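You operate a simulated robot arm through the tools that you are given. There is no shell and no other tool. Be economical: measure what you need, move in short steps, check, and stop when the job is done.

The job below is to be done with a simulated two-armed robot. You get a single attempt, and the scene is never put back.

TASK
Stop line A, swing to the clean filter and restart at 10 rpm.
Fine: the screw stands still while the lever moves; one restart, and it keeps running; other switches that are off end off; other dials, levers, probes and loose things here stay put.

It is judged by the outcome, as a careful person would: the job done as asked, and still so three seconds after it is handed in. It fails if anything else is knocked over, pushed out of place, dropped, spilled or broken.

THE ROBOT
Two 7-joint arms with fingered hands on one trunk, on a base that drives. Base frame: it is fixed to the floor where the robot stands at the start and does not move with it; the origin is under the middle of the robot, x ahead of it, y to its left, z up. Units: m, degrees, N and s.
The left shoulder is at the start at [0.07, 0.162, 1.046], the right one opposite. With the tool pointing down near the work surface each hand reaches from about 0.34 to 0.82 m from the robot's upright axis, wherever it stands, measured 20 degrees to its own side. Places, roughly: black jar [0.75, -1.25, 0.75]; blue jar [0.75, -1, 0.75]; cart brake lever [0.8, -1.6, 0.8]; die block [0.5, -1.25, 0.75]; filter pot [1.75, -2, 0.75]; green jar [1, -0.75, 1.25]; grey tray [0.5, -1, 0.25]; line-a clamp lever [3.2, -0.3, 1]; line-a doser switch [2, -1.6, 1.2]; line-a extruder [2.7, -1.1, 0.7]; line-a rate dial [2.1, -1.5, 1.1]; line-a speed dial [2.2, -1.4, 1]; line-a zone one dial [2.3, -1.2, 1]; line-a zone one probe [2.7, -0.9, 1]; line-a zone three dial [2.4, -1, 1]; line-a zone three probe [3, -0.5, 1]; line-a zone two dial [2.4, -1.1, 1]; line-a zone two probe [2.8, -0.7, 1]; line-b clamp lever [2.2, 0.6, 1]; line-b doser switch [1.1, -0.9, 1.2]; line-b filter lever [1.9, 0.6, 1]; line-b heat switch [1.6, -0.4, 0.8]; line-b rate dial [1.2, -0.8, 1.1]; line-b speed dial [1.3, -0.7, 1]; line-b start button [1.4, -0.6, 0.8]; line-b zone one dial [1.4, -0.6, 1]; line-b zone one probe [1.7, -0.1, 1]; line-b zone three dial [1.6, -0.3, 1]; line-b zone three probe [2, 0.3, 1]; line-b zone two dial [1.5, -0.5, 1]; line-b zone two probe [1.8, 0.1, 1]; loader switch [1.8, -2, 0.8]; loader valve handle [1.9, -2, 0.9]; pot clamp lever [1.6, -2.1, 0.7]; round grate [2, -1.75, 1]; scoop [0.25, -1.25, 0.75]; stirrer switch [1.3, -2.4, 0.8]; wand [1.5, -2.25, 0.5]; white jar [2, -1.75, 1.25]. Payload 4 kg a hand.
Tool frame (each hand has its own): the origin (TCP) lies between the finger pads and is the grasp point; the fingertips stand 0.026 m ahead of it; z points along the fingers, y is the line along which they close. The gripper opens to 0.132 m. The gripper's body begins 0.073 m behind the TCP. The gripper is a hand of 4 fingers: y runs from the thumb to the fingers, the wrist lies at [0, 0, -0.224] in the tool frame, and closing takes about 1.5 s.
Orientation is told as [roll, pitch, yaw] about the base's x, y, z axes, in that order, counted from this pose: with the fingers straight down and closing along the base's y, the tool's x points along the base's -x, its y along +y and its z along -z.

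THE INTERFACE
- The arms move only by the tool jog_arm. It takes "left_commands", "right_commands" or both (then of equal length, played together; a hand with none holds still); each is a list of rows, each a list of 7 numbers: the shift along the base's x, y, z in units of 300 mm (1.0 is 300 mm), then the turn, a rotation vector about the base's x, y, z in units of 90 degrees (1.0 is 90 degrees), then the finger opening in m, from 0 to 0.132. In form: [[tx, ty, tz, ax, ay, az, fingers], ...]. A call has 1 to 20 rows; each row is the pose to reach, as a shift and turn from the pose commanded when the call began. A call with a number of a shift or a turn outside -1 to 1 is refused whole. Rows are played at 5 a second. More than 0.05 m and 8.6 degrees between two rows, or a gripper value outside its range, and nothing of the call is played. A pose out of reach is approached as far as the arm can. The call stops where the force on the tool passes 40 N (or 10 N more than at its start, if that is more) or the arm is blocked; 0.2 s more then pass. Each finger travels about 0.045 m/s and halts on what it meets, pressing with about 21 N; the grip force reading is that of the motor and also rises with nothing between the fingers. The clock runs only during rows and for 0.2 s after the last one: add rows that repeat a pose to give the fingers time. The reply holds the time, the measured pose of the TCP, the force on the tool along the base axes, the opening and the grip force, in the units named above and with some noise, with the torque about the TCP (base axes, N m) and any sound that the robot's microphone picked up.
- Cameras (640 x 400 px; columns grow to the right, rows downward): "scene" is now at [0.1309, 0.0037, 1.2765]; the picture's right is [-0.05, -1.00, 0.00], its down [-0.54, 0.03, -0.84] and it looks along [0.84, -0.04, -0.54] (base axes); focal length 261 px, centre (320, 200). "left" rides on the left gripper at [-0.073, 0.006, -0.093] in its tool frame; the picture's right is [-0.08, -1.00, 0.00], its down [0.78, -0.06, -0.62] and it looks along [0.62, -0.05, 0.79] (tool axes); focal length 230 px, centre (320, 200). "right" rides on the right gripper at [0.073, 0.006, -0.094] in its tool frame; the picture's right is [-0.08, 1.00, 0.00], its down [-0.79, -0.06, -0.62] and it looks along [-0.61, -0.05, 0.79] (tool axes); focal length 230 px, centre (320, 200).
- snapshot(camera): a new picture of that camera. No time passes.
- lift_body(by): slides the trunk up (or, below 0, down) by that many m; the arms and the scene camera ride with it, the base frame stays. It gives what a move gives, with no picture.
- drive_base(legs): drives the robot by 1 to 6 legs, each [ahead, left, turn to the left] in m, m and degrees, along the robot's own axes; the way and the turn of a leg run together, so that a leg with both is an arc; at most 1.5 m and 180 degrees a leg. The arms and the cameras ride along, it lands a little off, and it stops where it bumps. It gives what a move gives.
- set_grasp(shape, hand): the hand has 4 fingers and takes this shape, open, in about a second: jaw (thumb against the fingers, like two jaws); tri (thumb and two fingers); tip (a fingertip pinch); poke (one finger out to press); point (the index stretched); flat (the hand flat); cup (the hand cupped); fist (a fist). The gripper value then closes the fingers along that shape, each until it touches; the sizes above hold for jaw. It gives what a move gives, with no picture.
- head_to(pan, tilt): turns the head with the scene camera to pan (to the left, within 86 degrees either way) and tilt (down, from -29 to 69), counted from straight ahead of the robot. It gives what a move gives.
- measure_at(camera, pixels): there is no depth. For up to 12 entries [column, row, z] of the newest picture of that camera ("zoom" is the newest enlarged one), the place [x, y] in the base frame at which the ray of that pixel passes the height z, good to about 0.002 m, but the place of the scene camera against the robot may be out by one fixed shift of up to 0.018 m in any direction. No time passes.
- close_up(camera, box): a new picture of the part [left, top, right, bottom] of that camera's present view, enlarged. No time passes.
- hand_in(): hands the job in; it is judged then, once.

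Go step by step. Measure first, check grasps and placings, and put right what went wrong. The budget is 90 turns and 72 pictures, counting those below and the enlarged ones. Unless the task says otherwise, let go and move clear before handing in, and close with one line.

The tools are called after "Emit:" as a command line: name --argument value ..., lists and objects as JSON in quotes. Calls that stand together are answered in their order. jog_arm: Moves the arms, as the interface text tells. Its arguments: {"type":"object","properties":{"left_commands":{"type":"array","items":{"type":"array","items":{"type":"number"}}},"right_commands":{"type":"array","items":{"type":"array","items":{"type":"number"}}}},"required":[]} The other tools are called the same way: lift_body (by) slides the trunk up or down; set_grasp (shape, hand) gives the hand a shape; drive_base (legs) drives the base; head_to (pan, tilt) turns the head that bears the scene camera; snapshot (camera) takes a picture; measure_at (camera, pixels) gives the place at which the rays of pixels pass given heights; close_up (camera, box) takes an enlarged picture of a part of a camera's view; hand_in () hands the job in.

At the start:

```text
time_s: 0.0
left_tcp_pos: [0.5001, 0.1571, 1.0152]
left_tool_rot: [0.0, 0.0, 0.1]
left_contact_force: [0.8, 0.6, 0.9]
left_moment: [-0.01, 0.02, -0.03]
left_width: 0.1318
left_grip_force: 0.0
left_shape: jaw
right_tcp_pos: [0.4954, -0.2583, 1.0072]
right_tool_rot: [0.0, 0.0, 0.0]
right_contact_force: [0.2, -0.8, -0.7]
right_moment: [-0.02, -0.04, 0.01]
right_width: 0.1321
right_grip_force: 0.0
right_shape: jaw
trunk travel left (down, up): [-0.525, 0.415]
robot x, y, heading: [0.0012, -0.0008, 0.2]
head pan, tilt: [-2.9, 32.4]
```

scene: 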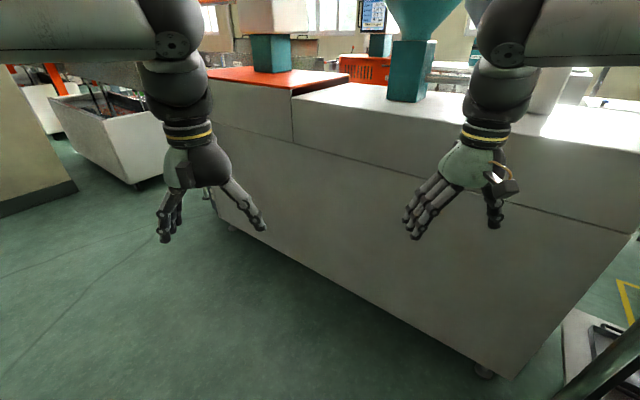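
right: 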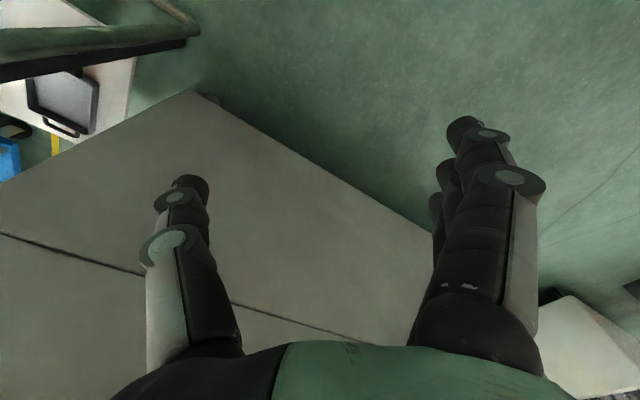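
left: 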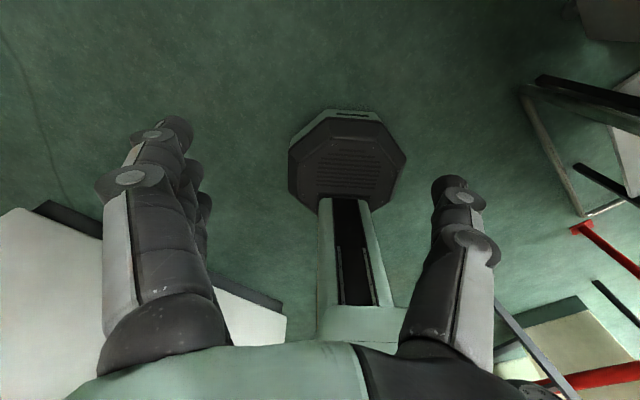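

The start views show a line cabinet in front without visible controls. I'll look around with the head to find line A and a route.

Emit:
head_to --pan -30 --tilt 12

Emit:
lift_body --by 0.4

Emit:
snapshot --camera "scene"

Emit:
head_to --pan 20 --tilt 20

Emit:
snapshot --camera "scene"

Emit:
head_to --pan -75 --tilt 30

Emit:
snapshot --camera "scene"

```text
time_s: 0.9
left_tcp_pos: [0.5013, 0.1573, 1.0146]
left_tool_rot: [0.0, 0.0, 0.0]
left_contact_force: [-1.0, -0.7, 0.3]
left_moment: [0.01, -0.01, 0.0]
left_width: 0.1317
left_grip_force: 0.1
left_shape: jaw
right_tcp_pos: [0.4953, -0.259, 1.0068]
right_tool_rot: [0.1, 0.0, 0.0]
right_contact_force: [0.5, -0.3, -0.1]
right_moment: [0.01, 0.04, 0.0]
right_width: 0.1319
right_grip_force: 0.1
right_shape: jaw
trunk travel left (down, up): [-0.525, 0.415]
robot x, y, heading: [0.0015, 0.0029, 0.0]
head pan, tilt: [-30.0, 12.0]
```

```text
time_s: 4.8
left_tcp_pos: [0.5003, 0.1557, 1.4159]
left_tool_rot: [0.1, 0.0, 0.1]
left_contact_force: [-0.4, -0.1, 0.1]
left_moment: [-0.03, -0.06, -0.05]
left_width: 0.1316
left_grip_force: 0.2
left_shape: jaw
right_tcp_pos: [0.4954, -0.2588, 1.4061]
right_tool_rot: [0.1, 0.0, 0.0]
right_contact_force: [0.0, 0.3, 0.4]
right_moment: [0.0, 0.0, 0.0]
right_width: 0.1316
right_grip_force: 0.1
right_shape: jaw
trunk travel left (down, up): [-0.925, 0.015]
robot x, y, heading: [0.001, -0.0019, -0.1]
head pan, tilt: [-30.0, 12.0]
```

```text
68 pictures are left
```

scene: 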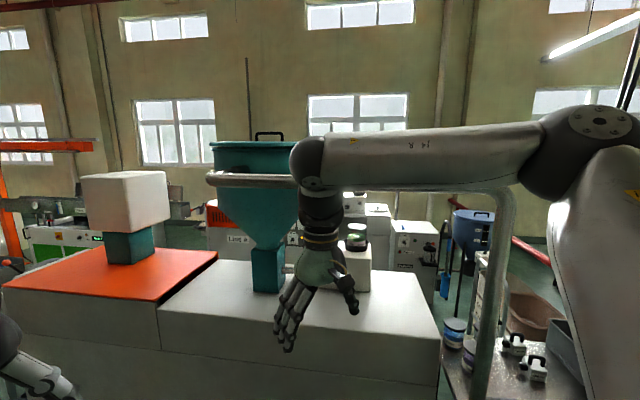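

```text
time_s: 5.9
left_tcp_pos: [0.5011, 0.1559, 1.4156]
left_tool_rot: [0.0, 0.0, 0.0]
left_contact_force: [0.7, 0.1, 0.4]
left_moment: [0.02, -0.02, 0.02]
left_width: 0.1319
left_grip_force: 0.1
left_shape: jaw
right_tcp_pos: [0.4954, -0.2594, 1.408]
right_tool_rot: [0.0, 0.0, -0.1]
right_contact_force: [-0.1, 0.0, -0.2]
right_moment: [-0.02, 0.01, 0.01]
right_width: 0.132
right_grip_force: 0.2
right_shape: jaw
trunk travel left (down, up): [-0.925, 0.015]
robot x, y, heading: [-0.0028, -0.0017, -0.1]
head pan, tilt: [20.0, 20.0]
```

```text
67 pictures are left
```

scene: 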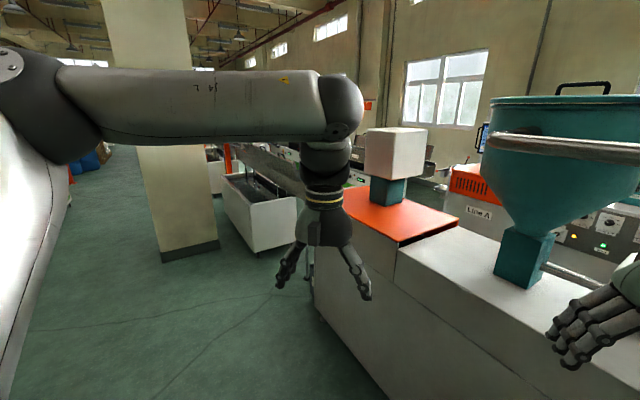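

```text
time_s: 7.6
left_tcp_pos: [0.5011, 0.1574, 1.4143]
left_tool_rot: [0.0, 0.0, -0.1]
left_contact_force: [1.0, 0.9, -0.8]
left_moment: [0.0, 0.0, -0.01]
left_width: 0.1319
left_grip_force: 0.1
left_shape: jaw
right_tcp_pos: [0.4951, -0.2585, 1.4068]
right_tool_rot: [0.0, 0.0, 0.0]
right_contact_force: [0.5, 0.7, 0.5]
right_moment: [0.01, -0.05, -0.01]
right_width: 0.1316
right_grip_force: 0.0
right_shape: jaw
trunk travel left (down, up): [-0.925, 0.015]
robot x, y, heading: [-0.0007, -0.0032, -0.1]
head pan, tilt: [-75.0, 30.0]
```

```text
66 pictures are left
```

scene: 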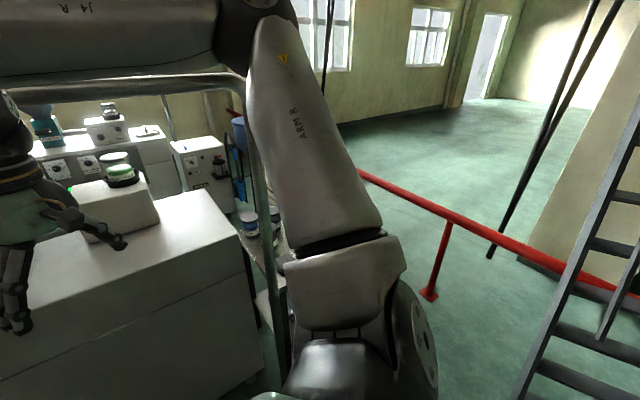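

Line A is beyond line B, with its panel facing the aisle between them (dials visible at right of the pan-20 picture). I'll look for the passage on both ends.

Emit:
head_to --pan -45 --tilt 38

Emit:
snapshot --camera "scene"

Emit:
measure_at --camera "scene" --pixels '[[320, 200, 0], [320, 200, 0.75], [100, 200, 0.8], [540, 200, 0.75]]'

Emit:
head_to --pan 30 --tilt 15

Emit:
drive_base --legs '[[0, 0, 45]]'

Emit:
snapshot --camera "scene"

Emit:
head_to --pan -20 --tilt 25

Emit:
snapshot --camera "scene"

```text
time_s: 8.6
left_tcp_pos: [0.5001, 0.156, 1.4145]
left_tool_rot: [0.0, -0.1, 0.0]
left_contact_force: [0.1, -0.2, -0.5]
left_moment: [0.02, 0.0, 0.0]
left_width: 0.1321
left_grip_force: 0.1
left_shape: jaw
right_tcp_pos: [0.4954, -0.2591, 1.4065]
right_tool_rot: [0.1, 0.0, 0.0]
right_contact_force: [-0.2, -0.5, -0.1]
right_moment: [0.03, 0.02, 0.0]
right_width: 0.1321
right_grip_force: 0.0
right_shape: jaw
trunk travel left (down, up): [-0.925, 0.015]
robot x, y, heading: [0.0027, 0.0007, 0.0]
head pan, tilt: [-45.0, 38.0]
```

```text
65 pictures are left
```

scene: 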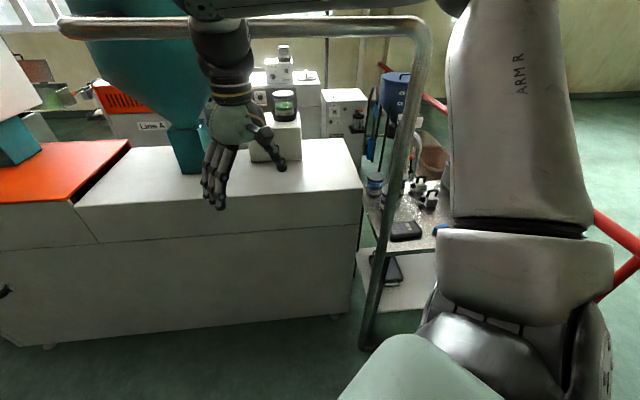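

```text
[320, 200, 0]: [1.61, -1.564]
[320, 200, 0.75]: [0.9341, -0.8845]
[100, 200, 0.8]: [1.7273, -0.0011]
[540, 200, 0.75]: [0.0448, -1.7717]
```

```text
time_s: 10.1
left_tcp_pos: [0.5006, 0.157, 1.4142]
left_tool_rot: [0.1, -0.1, -0.1]
left_contact_force: [0.4, 0.2, 0.0]
left_moment: [0.02, 0.02, 0.0]
left_width: 0.1314
left_grip_force: 0.1
left_shape: jaw
right_tcp_pos: [0.4947, -0.2588, 1.4069]
right_tool_rot: [0.1, 0.0, 0.0]
right_contact_force: [1.0, 0.2, 0.4]
right_moment: [0.01, -0.02, 0.0]
right_width: 0.1319
right_grip_force: 0.1
right_shape: jaw
trunk travel left (down, up): [-0.925, 0.015]
robot x, y, heading: [0.0034, 0.0004, -0.0]
head pan, tilt: [30.0, 15.0]
```

```text
time_s: 12.5
left_tcp_pos: [0.24, 0.4645, 1.4146]
left_tool_rot: [0.2, 0.0, 45.4]
left_contact_force: [-0.2, 0.1, -0.3]
left_moment: [0.02, 0.01, 0.01]
left_width: 0.1322
left_grip_force: 0.1
left_shape: jaw
right_tcp_pos: [0.532, 0.1693, 1.407]
right_tool_rot: [0.0, 0.0, 45.2]
right_contact_force: [0.0, -0.1, 0.7]
right_moment: [0.0, 0.04, 0.03]
right_width: 0.1317
right_grip_force: 0.0
right_shape: jaw
trunk travel left (down, up): [-0.925, 0.015]
robot x, y, heading: [0.0021, 0.0015, 45.5]
head pan, tilt: [30.0, 15.0]
```

```text
64 pictures are left
```

scene: 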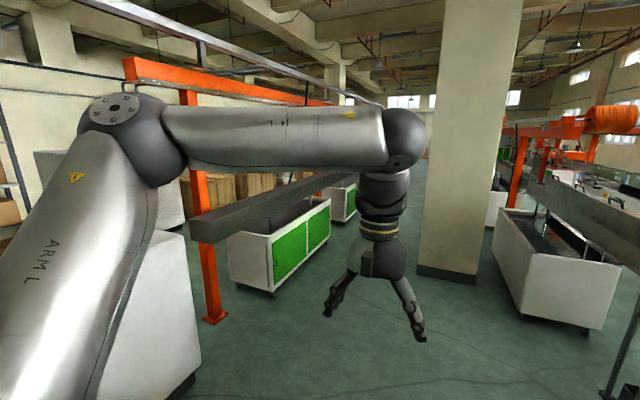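

```text
time_s: 13.7
left_tcp_pos: [0.241, 0.4655, 1.4148]
left_tool_rot: [0.0, -0.1, 45.3]
left_contact_force: [0.0, -0.8, 0.0]
left_moment: [0.03, 0.0, 0.01]
left_width: 0.1322
left_grip_force: 0.1
left_shape: jaw
right_tcp_pos: [0.5322, 0.1693, 1.4068]
right_tool_rot: [-0.1, 0.0, 45.2]
right_contact_force: [0.1, 0.4, 0.5]
right_moment: [-0.03, 0.02, 0.01]
right_width: 0.132
right_grip_force: 0.0
right_shape: jaw
trunk travel left (down, up): [-0.925, 0.015]
robot x, y, heading: [-0.0014, 0.0008, 44.9]
head pan, tilt: [-20.0, 25.0]
```

```text
63 pictures are left
```

scene: 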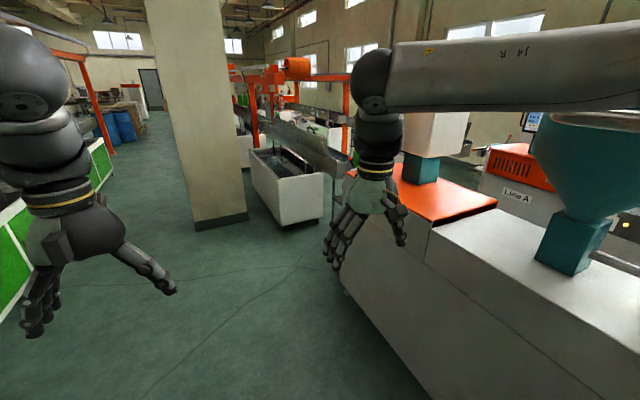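

Measuring floor points around line B's left end and the tank.

Emit:
measure_at --camera "scene" --pixels '[[284, 226, 0.05], [323, 219, 0.05], [251, 188, 0.05], [345, 285, 0.05], [246, 222, 0], [196, 232, 0], [323, 172, 0.5], [350, 160, 0.8], [432, 235, 0.9], [497, 205, 0.9], [395, 163, 0.9], [352, 232, 0.5]]'

Emit:
close_up --camera "scene" --box '[220, 90, 420, 300]'

```text
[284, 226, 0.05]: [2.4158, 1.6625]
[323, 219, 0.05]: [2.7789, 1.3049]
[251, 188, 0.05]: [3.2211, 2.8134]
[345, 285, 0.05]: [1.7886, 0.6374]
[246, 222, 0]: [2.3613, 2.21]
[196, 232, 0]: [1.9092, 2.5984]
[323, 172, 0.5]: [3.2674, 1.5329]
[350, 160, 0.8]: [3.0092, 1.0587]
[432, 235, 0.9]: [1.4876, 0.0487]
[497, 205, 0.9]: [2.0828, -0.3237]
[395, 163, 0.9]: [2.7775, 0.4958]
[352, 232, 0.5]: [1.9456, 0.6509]
```

```text
1.90 times, centred on (320, 195) of scene
```

zoom: 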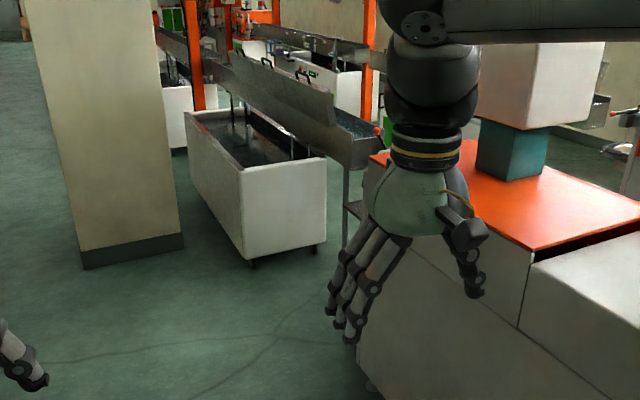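

The trough bridges line B to the tank on the left, so I check the right-hand end passage.

Emit:
drive_base --legs '[[0, 0, -90]]'

Emit:
head_to --pan -5 --tilt 35

Emit:
snapshot --camera "scene"

Emit:
measure_at --camera "scene" --pixels '[[320, 300, 0], [320, 350, 0]]'

Emit:
head_to --pan -50 --tilt 35

Emit:
snapshot --camera "scene"

```text
time_s: 17.9
left_tcp_pos: [0.4672, -0.2389, 1.4148]
left_tool_rot: [0.0, 0.1, -44.5]
left_contact_force: [0.2, -1.6, -0.2]
left_moment: [0.0, -0.04, -0.01]
left_width: 0.1319
left_grip_force: 0.0
left_shape: jaw
right_tcp_pos: [0.1728, -0.5316, 1.4074]
right_tool_rot: [0.1, 0.0, -44.4]
right_contact_force: [-0.4, -0.4, -0.6]
right_moment: [0.01, 0.0, 0.03]
right_width: 0.1319
right_grip_force: 0.0
right_shape: jaw
trunk travel left (down, up): [-0.925, 0.015]
robot x, y, heading: [-0.0003, 0.0006, -44.6]
head pan, tilt: [-20.0, 25.0]
```

```text
time_s: 18.7
left_tcp_pos: [0.4667, -0.2385, 1.4148]
left_tool_rot: [0.1, 0.0, -44.4]
left_contact_force: [0.6, -0.2, 0.3]
left_moment: [-0.01, 0.01, 0.01]
left_width: 0.1322
left_grip_force: 0.1
left_shape: jaw
right_tcp_pos: [0.1738, -0.5321, 1.4081]
right_tool_rot: [0.0, 0.0, -44.5]
right_contact_force: [-0.4, -0.4, 0.0]
right_moment: [-0.01, 0.0, 0.0]
right_width: 0.1321
right_grip_force: 0.0
right_shape: jaw
trunk travel left (down, up): [-0.925, 0.015]
robot x, y, heading: [-0.0033, -0.0039, -44.6]
head pan, tilt: [-5.0, 35.0]
```

```text
61 pictures are left
```

scene: 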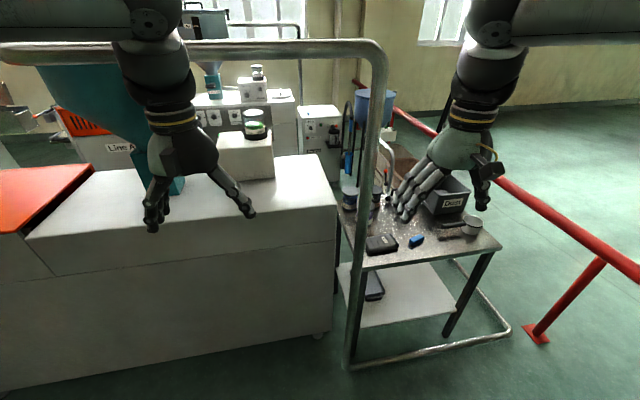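

```text
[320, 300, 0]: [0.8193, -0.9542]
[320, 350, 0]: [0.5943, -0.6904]
```

```text
time_s: 19.8
left_tcp_pos: [0.4663, -0.2389, 1.4146]
left_tool_rot: [-0.1, 0.0, -44.4]
left_contact_force: [-0.2, -0.5, 0.5]
left_moment: [0.01, 0.03, 0.01]
left_width: 0.1319
left_grip_force: 0.0
left_shape: jaw
right_tcp_pos: [0.1728, -0.532, 1.4083]
right_tool_rot: [0.0, 0.0, -44.4]
right_contact_force: [0.1, -0.3, 0.0]
right_moment: [-0.01, 0.02, -0.01]
right_width: 0.1318
right_grip_force: 0.1
right_shape: jaw
trunk travel left (down, up): [-0.925, 0.015]
robot x, y, heading: [0.0003, 0.0003, -44.6]
head pan, tilt: [-50.0, 35.0]
```

```text
60 pictures are left
```

scene: 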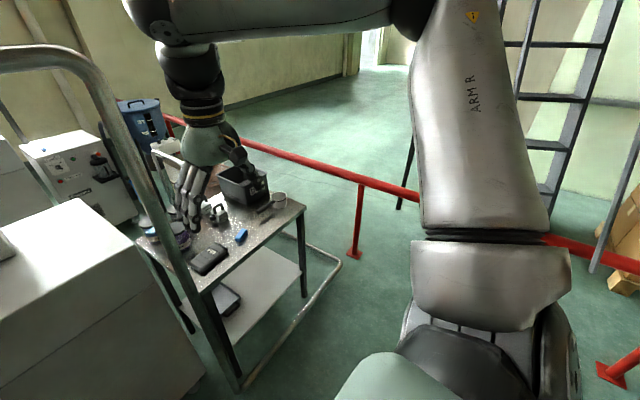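

I'll measure the floor gaps around the table and rail.

Emit:
measure_at --camera "scene" --pixels '[[237, 388, 0.02], [340, 264, 0.02], [352, 256, 0], [612, 375, 0], [283, 235, 0.02], [305, 207, 0.75], [210, 288, 0.75], [137, 238, 0.75], [70, 198, 0.9], [200, 370, 0.05], [303, 295, 0], [190, 330, 0]]'

Emit:
close_up --camera "scene" --box '[0, 60, 400, 310]'

```text
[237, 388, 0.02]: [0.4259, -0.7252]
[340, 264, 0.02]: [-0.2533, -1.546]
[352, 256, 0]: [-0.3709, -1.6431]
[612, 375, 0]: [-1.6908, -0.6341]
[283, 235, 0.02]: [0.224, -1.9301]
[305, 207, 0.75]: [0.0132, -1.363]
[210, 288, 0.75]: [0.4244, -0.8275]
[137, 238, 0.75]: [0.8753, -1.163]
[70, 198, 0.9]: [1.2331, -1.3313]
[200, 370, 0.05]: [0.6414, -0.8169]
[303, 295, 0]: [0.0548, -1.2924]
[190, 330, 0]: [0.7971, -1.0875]
```

```text
1.60 times, centred on (200, 185) of scene
```

zoom: 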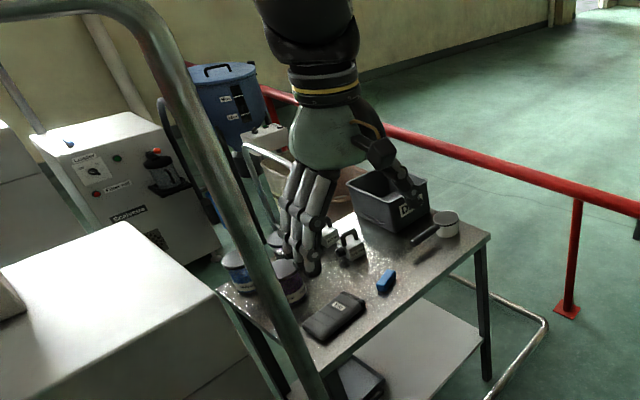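

The right side is closed by table, gantry and rail. I'll drive along line B's back to see its left end and any crossing.

Emit:
drive_base --legs '[[0, 0, 97], [1.4, 0, 0], [0, 0, -60]]'

Emit:
head_to --pan -10 --tilt 28

Emit:
snapshot --camera "scene"

Emit:
measure_at --camera "scene" --pixels '[[320, 200, 0], [320, 200, 1]]'

Emit:
head_to --pan 40 --tilt 20

Emit:
snapshot --camera "scene"

```text
time_s: 33.5
left_tcp_pos: [1.3905, 1.2067, 1.4144]
left_tool_rot: [0.0, 0.0, -7.3]
left_contact_force: [0.8, -0.2, -0.1]
left_moment: [-0.02, -0.02, 0.01]
left_width: 0.1316
left_grip_force: 0.0
left_shape: jaw
right_tcp_pos: [1.333, 0.7951, 1.4078]
right_tool_rot: [-0.1, 0.0, -7.4]
right_contact_force: [-0.6, 0.2, 0.3]
right_moment: [-0.01, 0.0, -0.03]
right_width: 0.1318
right_grip_force: 0.1
right_shape: jaw
trunk travel left (down, up): [-0.925, 0.015]
robot x, y, heading: [0.8689, 1.1138, -7.4]
head pan, tilt: [-50.0, 35.0]
```

```text
time_s: 34.6
left_tcp_pos: [1.3895, 1.2051, 1.4149]
left_tool_rot: [0.0, 0.0, -7.3]
left_contact_force: [0.7, 0.0, 0.0]
left_moment: [-0.02, 0.01, 0.01]
left_width: 0.1321
left_grip_force: 0.0
left_shape: jaw
right_tcp_pos: [1.3324, 0.7948, 1.4064]
right_tool_rot: [0.1, -0.1, -7.4]
right_contact_force: [-0.4, -0.1, 0.3]
right_moment: [-0.04, 0.02, 0.02]
right_width: 0.1319
right_grip_force: 0.0
right_shape: jaw
trunk travel left (down, up): [-0.925, 0.015]
robot x, y, heading: [0.8755, 1.1152, -7.3]
head pan, tilt: [-10.0, 28.0]
```

```text
58 pictures are left
```

scene: 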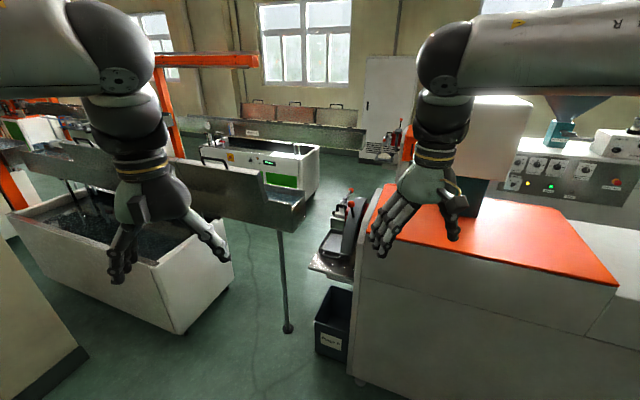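

```text
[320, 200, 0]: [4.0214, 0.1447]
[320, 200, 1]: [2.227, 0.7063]
```

```text
time_s: 35.8
left_tcp_pos: [1.3906, 1.2057, 1.414]
left_tool_rot: [-0.1, 0.0, -7.3]
left_contact_force: [-0.4, -0.4, -0.5]
left_moment: [0.0, 0.02, 0.01]
left_width: 0.1317
left_grip_force: 0.1
left_shape: jaw
right_tcp_pos: [1.3321, 0.794, 1.4073]
right_tool_rot: [0.0, 0.0, -7.3]
right_contact_force: [-0.6, -1.0, 0.0]
right_moment: [-0.01, 0.0, 0.03]
right_width: 0.1316
right_grip_force: 0.1
right_shape: jaw
trunk travel left (down, up): [-0.925, 0.015]
robot x, y, heading: [0.8719, 1.1135, -7.3]
head pan, tilt: [40.0, 20.0]
```

```text
57 pictures are left
```

scene: 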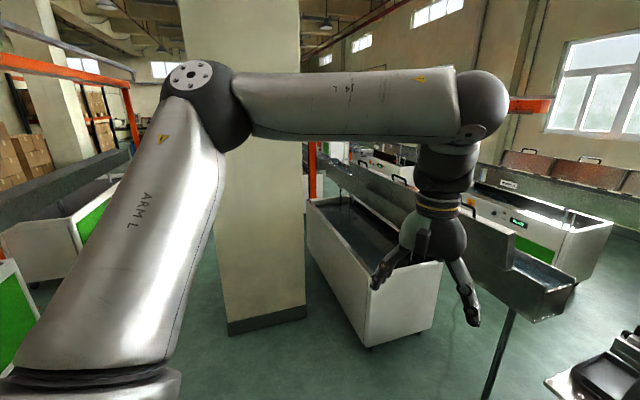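

There's a gap between the trough's end (leg at about (288,328)) and line B's die end. I'll retake that view and measure.

Emit:
head_to --pan -10 --tilt 28

Emit:
close_up --camera "scene" --box '[200, 100, 440, 400]'

Emit:
measure_at --camera "scene" --pixels '[[288, 330, 0], [302, 205, 0.85], [264, 170, 0.85], [345, 285, 0.3], [318, 320, 0.3], [316, 352, 0], [348, 358, 0], [310, 268, 0.8], [360, 250, 0.8], [358, 380, 0.05], [385, 185, 0.9], [318, 180, 0.5]]'

Emit:
snapshot --camera "left"

```text
time_s: 37.0
left_tcp_pos: [1.3909, 1.2066, 1.4151]
left_tool_rot: [0.0, 0.0, -7.3]
left_contact_force: [-0.1, 0.5, -0.3]
left_moment: [0.03, -0.03, -0.01]
left_width: 0.1317
left_grip_force: 0.1
left_shape: jaw
right_tcp_pos: [1.3315, 0.7943, 1.4077]
right_tool_rot: [0.0, -0.1, -7.4]
right_contact_force: [-0.2, -0.1, -0.1]
right_moment: [0.0, -0.03, -0.02]
right_width: 0.1317
right_grip_force: 0.0
right_shape: jaw
trunk travel left (down, up): [-0.925, 0.015]
robot x, y, heading: [0.8757, 1.113, -7.1]
head pan, tilt: [-10.0, 28.0]
```

```text
1.33 times, centred on (320, 250) of scene
```

zoom: 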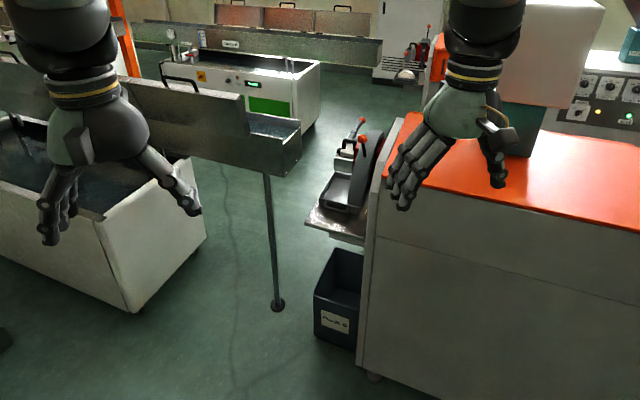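

```text
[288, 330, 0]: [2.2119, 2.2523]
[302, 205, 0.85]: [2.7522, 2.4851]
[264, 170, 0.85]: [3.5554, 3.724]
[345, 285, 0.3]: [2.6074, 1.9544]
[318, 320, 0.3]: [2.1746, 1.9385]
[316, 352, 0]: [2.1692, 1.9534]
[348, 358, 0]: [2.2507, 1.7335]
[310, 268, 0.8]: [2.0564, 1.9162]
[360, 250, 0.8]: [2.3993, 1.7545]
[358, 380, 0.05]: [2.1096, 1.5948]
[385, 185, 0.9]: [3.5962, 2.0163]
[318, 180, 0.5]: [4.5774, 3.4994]
```

```text
55 pictures are left
```

left: 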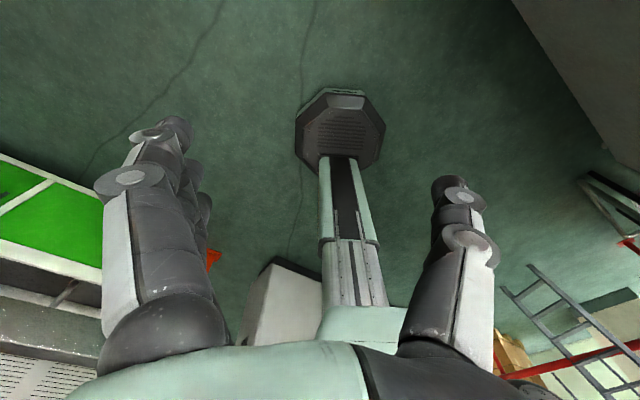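

Measuring again, now in the enlarged picture's pixels.

Emit:
measure_at --camera "zoom" --pixels '[[278, 306, 0], [300, 148, 0.85], [278, 178, 0.75], [315, 338, 0], [318, 290, 0.25], [362, 255, 0.25], [306, 218, 0.8], [345, 195, 0.8], [372, 378, 0], [382, 180, 0.9], [300, 135, 0], [205, 245, 0]]'

```text
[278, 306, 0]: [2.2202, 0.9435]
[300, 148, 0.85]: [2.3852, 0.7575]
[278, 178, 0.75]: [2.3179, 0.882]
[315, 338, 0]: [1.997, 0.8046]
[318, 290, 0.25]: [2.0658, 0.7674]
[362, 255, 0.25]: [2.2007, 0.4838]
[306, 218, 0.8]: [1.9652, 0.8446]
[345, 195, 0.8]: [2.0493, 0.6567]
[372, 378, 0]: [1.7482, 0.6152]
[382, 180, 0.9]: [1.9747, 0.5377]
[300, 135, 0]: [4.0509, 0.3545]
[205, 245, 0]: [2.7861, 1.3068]
```

The gap beside the trough leg is only about 0.26 m, too narrow. I'll look down the corridor left of the pillar for line B's far end.

Emit:
drive_base --legs '[[0, 0.3, 60]]'

Emit:
head_to --pan 5 --tilt 15

Emit:
snapshot --camera "scene"

Emit:
measure_at --camera "scene" --pixels '[[320, 200, 0], [320, 250, 0], [200, 250, 0], [420, 250, 0]]'

```text
time_s: 40.0
left_tcp_pos: [0.9618, 1.8667, 1.4156]
left_tool_rot: [0.2, -0.1, 51.1]
left_contact_force: [-0.4, -0.2, -0.1]
left_moment: [0.03, 0.03, 0.02]
left_width: 0.1317
left_grip_force: 0.0
left_shape: jaw
right_tcp_pos: [1.2809, 1.6025, 1.4061]
right_tool_rot: [0.1, 0.0, 51.1]
right_contact_force: [-0.8, 0.3, 1.0]
right_moment: [0.05, -0.01, -0.02]
right_width: 0.1319
right_grip_force: 0.1
right_shape: jaw
trunk travel left (down, up): [-0.925, 0.015]
robot x, y, heading: [0.7639, 1.381, 51.0]
head pan, tilt: [-10.0, 28.0]
```

```text
time_s: 40.7
left_tcp_pos: [0.9594, 1.8687, 1.4142]
left_tool_rot: [0.0, -0.1, 51.1]
left_contact_force: [0.2, -0.4, 0.3]
left_moment: [-0.01, 0.0, 0.01]
left_width: 0.1318
left_grip_force: 0.0
left_shape: jaw
right_tcp_pos: [1.278, 1.6047, 1.407]
right_tool_rot: [0.0, 0.0, 51.1]
right_contact_force: [0.6, -0.1, 0.5]
right_moment: [0.01, -0.01, 0.0]
right_width: 0.1319
right_grip_force: 0.0
right_shape: jaw
trunk travel left (down, up): [-0.925, 0.015]
robot x, y, heading: [0.769, 1.3823, 51.0]
head pan, tilt: [5.0, 15.0]
```

```text
54 pictures are left
```

scene: 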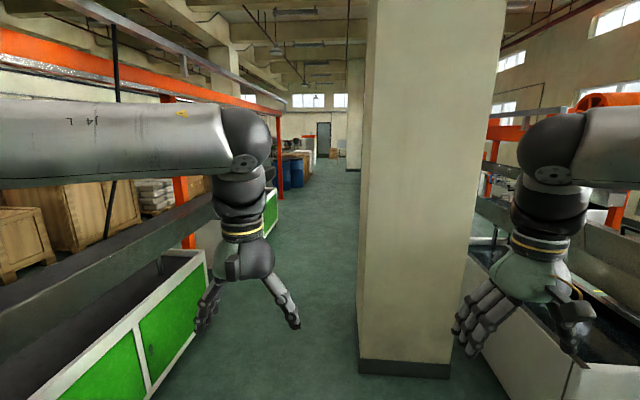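

```text
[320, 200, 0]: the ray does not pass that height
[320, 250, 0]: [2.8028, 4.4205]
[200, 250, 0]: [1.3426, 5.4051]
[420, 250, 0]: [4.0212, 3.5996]
```

I'll measure the corridor width beside the pillar.

Emit:
measure_at --camera "scene" --pixels '[[357, 374, 0], [450, 378, 0], [207, 295, 0.1], [175, 372, 0.1], [278, 225, 0.1], [475, 345, 0.1], [362, 215, 0], [490, 255, 0.6]]'

Emit:
close_up --camera "scene" --box '[440, 60, 640, 260]'

```text
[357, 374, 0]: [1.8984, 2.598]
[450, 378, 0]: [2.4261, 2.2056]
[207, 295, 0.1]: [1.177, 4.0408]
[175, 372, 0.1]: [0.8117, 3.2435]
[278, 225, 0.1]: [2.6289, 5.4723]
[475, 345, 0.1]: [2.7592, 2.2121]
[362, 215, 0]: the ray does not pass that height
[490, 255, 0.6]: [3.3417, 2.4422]
```

```text
2.00 times, centred on (540, 160) of scene
```

zoom: 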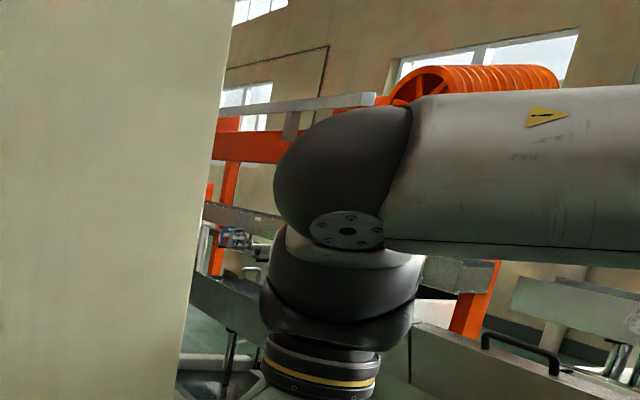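

The corridor is about 1.4 m wide. I'll pass on the left of the pillar and look right past it.

Emit:
drive_base --legs '[[0.5, 0.55, 0], [1.5, 0, 0], [1.2, 0, 0]]'

Emit:
head_to --pan -35 --tilt 20

Emit:
snapshot --camera "scene"

Emit:
measure_at --camera "scene" --pixels '[[320, 250, 0], [420, 250, 0], [220, 250, 0]]'

```text
time_s: 57.4
left_tcp_pos: [2.5812, 4.6771, 1.4149]
left_tool_rot: [0.1, 0.0, 50.6]
left_contact_force: [0.8, 0.2, 0.3]
left_moment: [0.0, 0.0, -0.01]
left_width: 0.1318
left_grip_force: 0.1
left_shape: jaw
right_tcp_pos: [2.899, 4.4089, 1.4075]
right_tool_rot: [0.1, 0.0, 50.6]
right_contact_force: [-1.0, -0.4, -0.1]
right_moment: [0.01, -0.05, 0.01]
right_width: 0.1319
right_grip_force: 0.1
right_shape: jaw
trunk travel left (down, up): [-0.925, 0.015]
robot x, y, heading: [2.3819, 4.1903, 50.7]
head pan, tilt: [5.0, 15.0]
```

```text
time_s: 58.5
left_tcp_pos: [2.5832, 4.6774, 1.4152]
left_tool_rot: [0.0, 0.0, 50.4]
left_contact_force: [-0.8, -0.1, 1.0]
left_moment: [0.03, 0.01, -0.01]
left_width: 0.1318
left_grip_force: 0.1
left_shape: jaw
right_tcp_pos: [2.8992, 4.4094, 1.4075]
right_tool_rot: [-0.1, 0.0, 50.5]
right_contact_force: [-0.3, 0.1, 0.9]
right_moment: [0.0, -0.02, 0.01]
right_width: 0.1317
right_grip_force: 0.0
right_shape: jaw
trunk travel left (down, up): [-0.925, 0.015]
robot x, y, heading: [2.3819, 4.1897, 50.3]
head pan, tilt: [-35.0, 20.0]
```

```text
52 pictures are left
```

scene: 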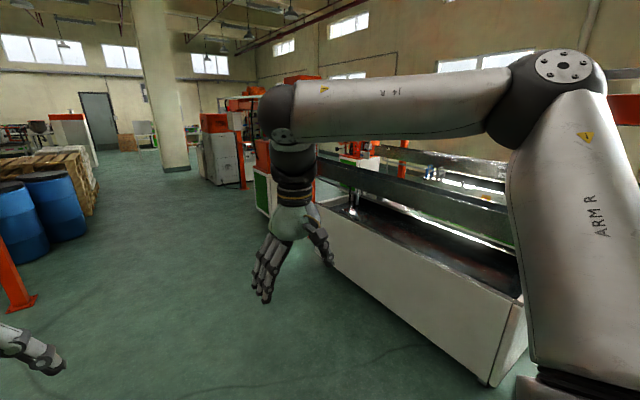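

```text
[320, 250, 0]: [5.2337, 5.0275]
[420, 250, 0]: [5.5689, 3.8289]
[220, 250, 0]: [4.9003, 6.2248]
```

Line B continues as a second tank then a haul-off. I'll drive on towards the gap near (250,190) and look again.

Emit:
measure_at --camera "scene" --pixels '[[262, 215, 0], [215, 186, 0], [243, 188, 0], [178, 170, 0], [490, 385, 0.05], [60, 240, 0], [18, 308, 0]]'

Emit:
drive_base --legs '[[1.5, 0, 0], [1.0, 0, 0]]'

Emit:
head_to --pan -55 --tilt 20

Emit:
snapshot --camera "scene"

```text
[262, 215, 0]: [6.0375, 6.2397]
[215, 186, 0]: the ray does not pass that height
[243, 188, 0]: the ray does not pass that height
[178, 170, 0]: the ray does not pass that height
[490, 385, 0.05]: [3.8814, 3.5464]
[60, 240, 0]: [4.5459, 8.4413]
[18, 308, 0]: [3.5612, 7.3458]
```

```text
time_s: 70.7
left_tcp_pos: [4.1519, 6.6142, 1.415]
left_tool_rot: [0.0, 0.0, 51.2]
left_contact_force: [0.4, -0.2, -0.5]
left_moment: [0.0, -0.03, 0.01]
left_width: 0.1317
left_grip_force: 0.1
left_shape: jaw
right_tcp_pos: [4.4724, 6.3488, 1.4078]
right_tool_rot: [0.0, 0.0, 51.2]
right_contact_force: [0.2, 0.2, -0.3]
right_moment: [0.0, 0.0, 0.01]
right_width: 0.1316
right_grip_force: 0.2
right_shape: jaw
trunk travel left (down, up): [-0.925, 0.015]
robot x, y, heading: [3.9623, 6.1255, 51.2]
head pan, tilt: [-35.0, 20.0]
```

```text
time_s: 71.5
left_tcp_pos: [4.1524, 6.6142, 1.4147]
left_tool_rot: [0.1, 0.1, 51.1]
left_contact_force: [0.5, -0.3, -0.6]
left_moment: [0.01, -0.04, 0.04]
left_width: 0.1319
left_grip_force: 0.1
left_shape: jaw
right_tcp_pos: [4.4738, 6.3502, 1.4079]
right_tool_rot: [0.0, 0.0, 51.2]
right_contact_force: [-0.1, -0.6, 0.3]
right_moment: [0.01, 0.02, 0.0]
right_width: 0.1317
right_grip_force: 0.0
right_shape: jaw
trunk travel left (down, up): [-0.925, 0.015]
robot x, y, heading: [3.9618, 6.127, 51.2]
head pan, tilt: [-55.0, 20.0]
```

```text
51 pictures are left
```

scene: 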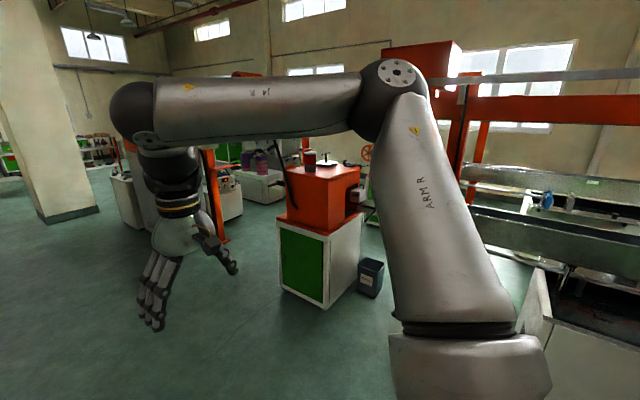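

There's open floor around the orange haul-off. I'll face it and measure.

Emit:
drive_base --legs '[[0, 0, -75]]'

Emit:
head_to --pan -5 --tilt 25

Emit:
snapshot --camera "scene"

Emit:
measure_at --camera "scene" --pixels '[[320, 250, 0], [420, 250, 0], [220, 250, 0], [320, 300, 0]]'

```text
time_s: 75.2
left_tcp_pos: [4.4816, 6.0618, 1.4148]
left_tool_rot: [0.0, 0.0, -24.4]
left_contact_force: [0.2, 0.1, 0.0]
left_moment: [-0.03, -0.02, 0.02]
left_width: 0.132
left_grip_force: 0.0
left_shape: jaw
right_tcp_pos: [4.3048, 5.6859, 1.4072]
right_tool_rot: [0.0, 0.0, -24.5]
right_contact_force: [0.8, 0.5, 0.5]
right_moment: [-0.02, -0.01, -0.02]
right_width: 0.1318
right_grip_force: 0.0
right_shape: jaw
trunk travel left (down, up): [-0.925, 0.015]
robot x, y, heading: [3.9616, 6.1251, -24.4]
head pan, tilt: [-55.0, 20.0]
```

```text
time_s: 76.4
left_tcp_pos: [4.4813, 6.0609, 1.4148]
left_tool_rot: [0.1, 0.0, -24.5]
left_contact_force: [-0.5, -0.7, -0.2]
left_moment: [0.05, 0.01, 0.0]
left_width: 0.1319
left_grip_force: 0.0
left_shape: jaw
right_tcp_pos: [4.3063, 5.6856, 1.4064]
right_tool_rot: [0.0, 0.0, -24.5]
right_contact_force: [0.3, 0.4, -0.8]
right_moment: [-0.02, 0.01, 0.01]
right_width: 0.1319
right_grip_force: 0.0
right_shape: jaw
trunk travel left (down, up): [-0.925, 0.015]
robot x, y, heading: [3.961, 6.1247, -24.4]
head pan, tilt: [-5.0, 25.0]
```

```text
50 pictures are left
```

scene: 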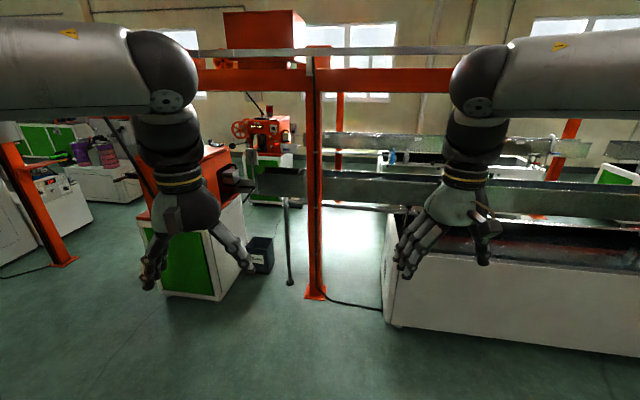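

```text
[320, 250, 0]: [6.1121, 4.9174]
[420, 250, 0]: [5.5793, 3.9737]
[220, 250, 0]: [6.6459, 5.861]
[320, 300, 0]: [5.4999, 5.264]
```

The trough feeds the haul-off; I'll check the floor to its left. Lowering the trunk too, since a beam sits at about head height.

Emit:
lift_body --by -0.4

Emit:
head_to --pan 35 --tilt 18

Emit:
snapshot --camera "scene"

Emit:
measure_at --camera "scene" --pixels '[[320, 250, 0], [420, 250, 0], [220, 250, 0], [320, 300, 0]]'

```text
time_s: 80.2
left_tcp_pos: [4.4808, 6.0612, 1.0147]
left_tool_rot: [0.1, 0.1, -24.5]
left_contact_force: [-0.7, -1.0, 0.7]
left_moment: [0.01, 0.02, 0.01]
left_width: 0.1318
left_grip_force: 0.1
left_shape: jaw
right_tcp_pos: [4.3052, 5.6862, 1.0073]
right_tool_rot: [0.0, 0.1, -24.5]
right_contact_force: [-0.9, 0.4, 0.6]
right_moment: [0.03, 0.0, 0.02]
right_width: 0.1318
right_grip_force: 0.0
right_shape: jaw
trunk travel left (down, up): [-0.525, 0.415]
robot x, y, heading: [3.9592, 6.1255, -24.3]
head pan, tilt: [-5.0, 25.0]
```

```text
time_s: 81.3
left_tcp_pos: [4.4815, 6.0616, 1.0144]
left_tool_rot: [0.0, 0.0, -24.5]
left_contact_force: [0.1, -0.1, 0.0]
left_moment: [-0.01, 0.0, 0.04]
left_width: 0.1319
left_grip_force: 0.1
left_shape: jaw
right_tcp_pos: [4.3043, 5.6846, 1.006]
right_tool_rot: [0.0, 0.1, -24.6]
right_contact_force: [0.0, -0.7, 0.6]
right_moment: [-0.02, -0.01, 0.02]
right_width: 0.1316
right_grip_force: 0.1
right_shape: jaw
trunk travel left (down, up): [-0.525, 0.415]
robot x, y, heading: [3.9607, 6.1268, -24.4]
head pan, tilt: [35.0, 18.0]
```

```text
49 pictures are left
```

scene: 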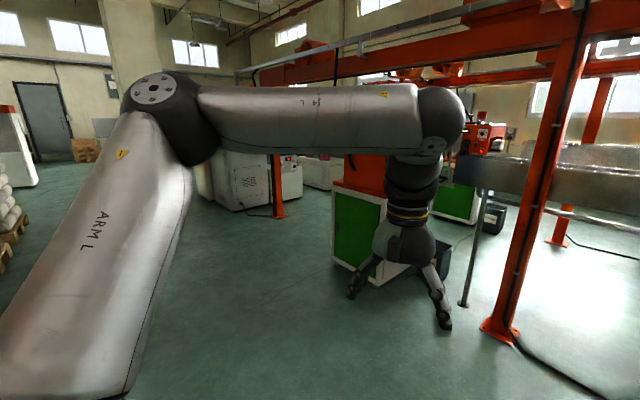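

```text
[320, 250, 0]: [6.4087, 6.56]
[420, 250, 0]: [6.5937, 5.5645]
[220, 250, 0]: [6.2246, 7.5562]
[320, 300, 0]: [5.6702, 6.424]
```

Measuring the passage between the haul-off (335,258) and the far orange post (278,213).

Emit:
measure_at --camera "scene" --pixels '[[278, 215, 0], [335, 259, 0], [380, 280, 0], [440, 278, 0], [240, 210, 0], [463, 304, 0], [500, 335, 0], [442, 212, 0], [300, 192, 0]]'

Emit:
close_up --camera "scene" --box '[200, 100, 440, 290]'

```text
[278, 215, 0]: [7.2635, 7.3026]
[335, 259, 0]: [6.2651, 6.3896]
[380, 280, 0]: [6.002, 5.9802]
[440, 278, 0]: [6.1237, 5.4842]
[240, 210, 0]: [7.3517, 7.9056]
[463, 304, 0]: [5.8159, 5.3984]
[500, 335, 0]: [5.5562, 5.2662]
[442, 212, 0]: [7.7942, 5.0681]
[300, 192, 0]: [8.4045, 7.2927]
```

```text
2.11 times, centred on (320, 195) of scene
```

zoom: 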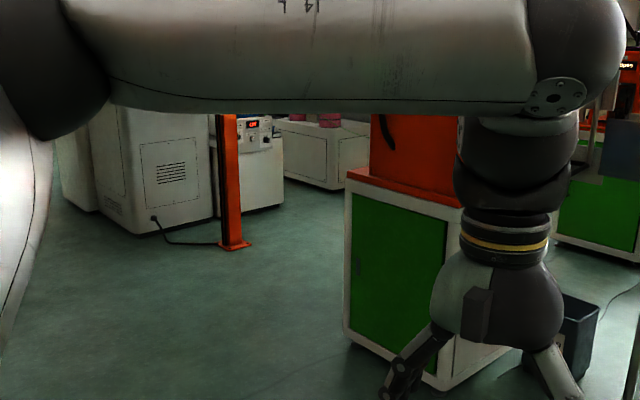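

The gap left of the haul-off is about 1.35 m wide. I'll drive to its mouth facing across and look.

Emit:
drive_base --legs '[[0, 0, 59.4], [1.2, 0, 0], [1.19, 0, 0], [0, 0, -73]]'

Emit:
head_to --pan -10 --tilt 20

Emit:
snapshot --camera "scene"

Emit:
measure_at --camera "scene" --pixels '[[320, 250, 0], [420, 250, 0], [220, 250, 0], [320, 300, 0]]'

```text
time_s: 98.6
left_tcp_pos: [6.3932, 7.2824, 1.0146]
left_tool_rot: [0.0, -0.1, -37.6]
left_contact_force: [0.5, -0.2, 0.3]
left_moment: [-0.01, 0.03, -0.01]
left_width: 0.1319
left_grip_force: 0.0
left_shape: jaw
right_tcp_pos: [6.136, 6.957, 1.0072]
right_tool_rot: [0.0, 0.0, -37.6]
right_contact_force: [0.3, -0.4, -0.3]
right_moment: [0.01, 0.02, 0.01]
right_width: 0.1319
right_grip_force: 0.0
right_shape: jaw
trunk travel left (down, up): [-0.525, 0.415]
robot x, y, heading: [5.9039, 7.4637, -37.7]
head pan, tilt: [35.0, 18.0]
```

```text
time_s: 99.7
left_tcp_pos: [6.3933, 7.2817, 1.0154]
left_tool_rot: [0.0, 0.0, -37.6]
left_contact_force: [-0.5, -0.3, 0.8]
left_moment: [-0.03, -0.03, -0.02]
left_width: 0.1317
left_grip_force: 0.1
left_shape: jaw
right_tcp_pos: [6.1357, 6.9558, 1.0065]
right_tool_rot: [0.0, 0.0, -37.6]
right_contact_force: [0.9, -0.7, -0.1]
right_moment: [0.04, -0.01, -0.01]
right_width: 0.1319
right_grip_force: 0.0
right_shape: jaw
trunk travel left (down, up): [-0.525, 0.415]
robot x, y, heading: [5.8994, 7.4627, -37.8]
head pan, tilt: [-10.0, 20.0]
```

```text
47 pictures are left
```

scene: 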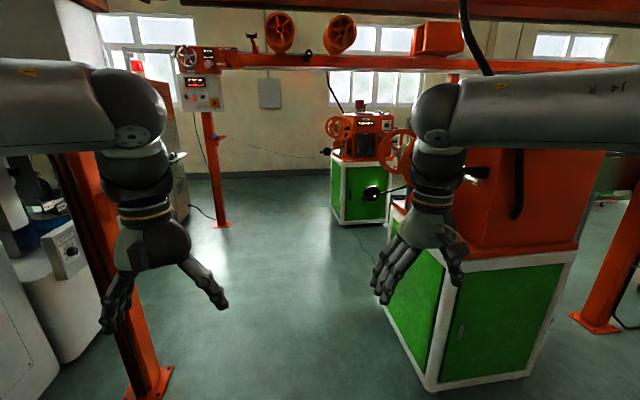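

```text
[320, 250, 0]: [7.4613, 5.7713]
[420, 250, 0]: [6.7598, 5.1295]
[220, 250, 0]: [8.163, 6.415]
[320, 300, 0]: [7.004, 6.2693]
```

The opening is clear; I'll measure the post, haul-off and line A haul-off.

Emit:
measure_at --camera "scene" --pixels '[[165, 372, 0], [387, 308, 0.1], [430, 388, 0.05], [335, 222, 0], [345, 226, 0], [220, 226, 0], [390, 150, 1.1], [372, 192, 0.8], [395, 222, 0], [70, 355, 0]]'

```text
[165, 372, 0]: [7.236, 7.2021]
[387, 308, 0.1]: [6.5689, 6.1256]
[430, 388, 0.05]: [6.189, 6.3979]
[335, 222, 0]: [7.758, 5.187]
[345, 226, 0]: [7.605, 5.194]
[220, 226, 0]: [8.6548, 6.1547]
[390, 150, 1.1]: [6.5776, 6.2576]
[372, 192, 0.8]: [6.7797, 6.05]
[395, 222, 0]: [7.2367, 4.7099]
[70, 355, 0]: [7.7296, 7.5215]
```

Driving through the opening into the aisle and turning right toward the extruders.

Emit:
drive_base --legs '[[1.05, 0, 0], [1.05, 0, 0], [0, 0, -90]]'

Emit:
head_to --pan 0 --tilt 20

Emit:
snapshot --camera "scene"

Emit:
measure_at --camera "scene" --pixels '[[320, 250, 0], [420, 250, 0], [220, 250, 0], [320, 300, 0]]'

```text
time_s: 114.0
left_tcp_pos: [7.3878, 5.7025, 1.0142]
left_tool_rot: [0.1, 0.0, -127.8]
left_contact_force: [1.1, 0.5, -0.4]
left_moment: [0.06, -0.02, 0.0]
left_width: 0.1318
left_grip_force: 0.1
left_shape: jaw
right_tcp_pos: [7.0633, 5.9603, 1.0064]
right_tool_rot: [0.0, 0.0, -127.9]
right_contact_force: [-0.4, -0.4, 0.7]
right_moment: [-0.02, -0.01, 0.02]
right_width: 0.1319
right_grip_force: 0.0
right_shape: jaw
trunk travel left (down, up): [-0.525, 0.415]
robot x, y, heading: [7.5687, 6.1913, -127.9]
head pan, tilt: [-10.0, 20.0]
```

```text
time_s: 114.7
left_tcp_pos: [7.3885, 5.701, 1.0147]
left_tool_rot: [0.0, 0.0, -127.9]
left_contact_force: [0.0, 0.0, 1.2]
left_moment: [-0.03, 0.01, 0.0]
left_width: 0.1316
left_grip_force: 0.1
left_shape: jaw
right_tcp_pos: [7.0628, 5.9607, 1.0073]
right_tool_rot: [0.0, 0.0, -127.9]
right_contact_force: [0.9, 0.7, 0.2]
right_moment: [0.03, -0.01, -0.02]
right_width: 0.1318
right_grip_force: 0.2
right_shape: jaw
trunk travel left (down, up): [-0.525, 0.415]
robot x, y, heading: [7.5731, 6.1942, -127.9]
head pan, tilt: [0.0, 20.0]
```

```text
46 pictures are left
```

scene: 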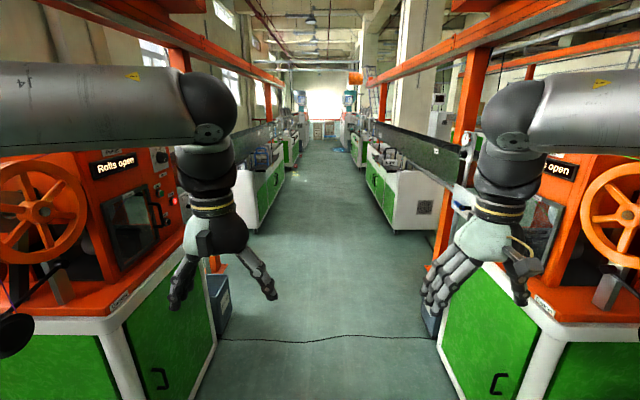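

```text
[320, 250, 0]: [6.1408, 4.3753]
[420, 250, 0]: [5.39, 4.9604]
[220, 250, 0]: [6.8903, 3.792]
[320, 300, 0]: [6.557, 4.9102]
```

The aisle is clear straight ahead. Driving along it to near the extruders.

Emit:
drive_base --legs '[[1.4, 0, 0], [1.4, 0, 0], [1.4, 0, 0]]'

Emit:
snapshot --camera "scene"

Emit:
measure_at --camera "scene" --pixels '[[320, 250, 0], [420, 250, 0], [220, 250, 0], [320, 300, 0]]'

```text
time_s: 134.9
left_tcp_pos: [4.7147, 2.432, 1.0142]
left_tool_rot: [-0.1, 0.1, -129.1]
left_contact_force: [-0.6, -0.1, -0.5]
left_moment: [0.0, -0.01, 0.01]
left_width: 0.132
left_grip_force: 0.0
left_shape: jaw
right_tcp_pos: [4.395, 2.6975, 1.0067]
right_tool_rot: [0.0, 0.0, -129.0]
right_contact_force: [0.0, 0.8, -0.3]
right_moment: [0.02, 0.0, -0.02]
right_width: 0.1319
right_grip_force: 0.0
right_shape: jaw
trunk travel left (down, up): [-0.525, 0.415]
robot x, y, heading: [4.9122, 2.9247, -129.2]
head pan, tilt: [0.0, 20.0]
```

```text
45 pictures are left
```

scene: 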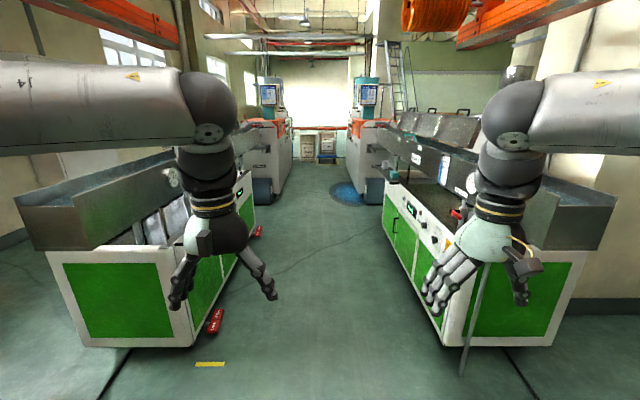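

```text
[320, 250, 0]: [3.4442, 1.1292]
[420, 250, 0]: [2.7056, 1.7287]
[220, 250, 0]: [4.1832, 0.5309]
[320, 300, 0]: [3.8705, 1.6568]
```

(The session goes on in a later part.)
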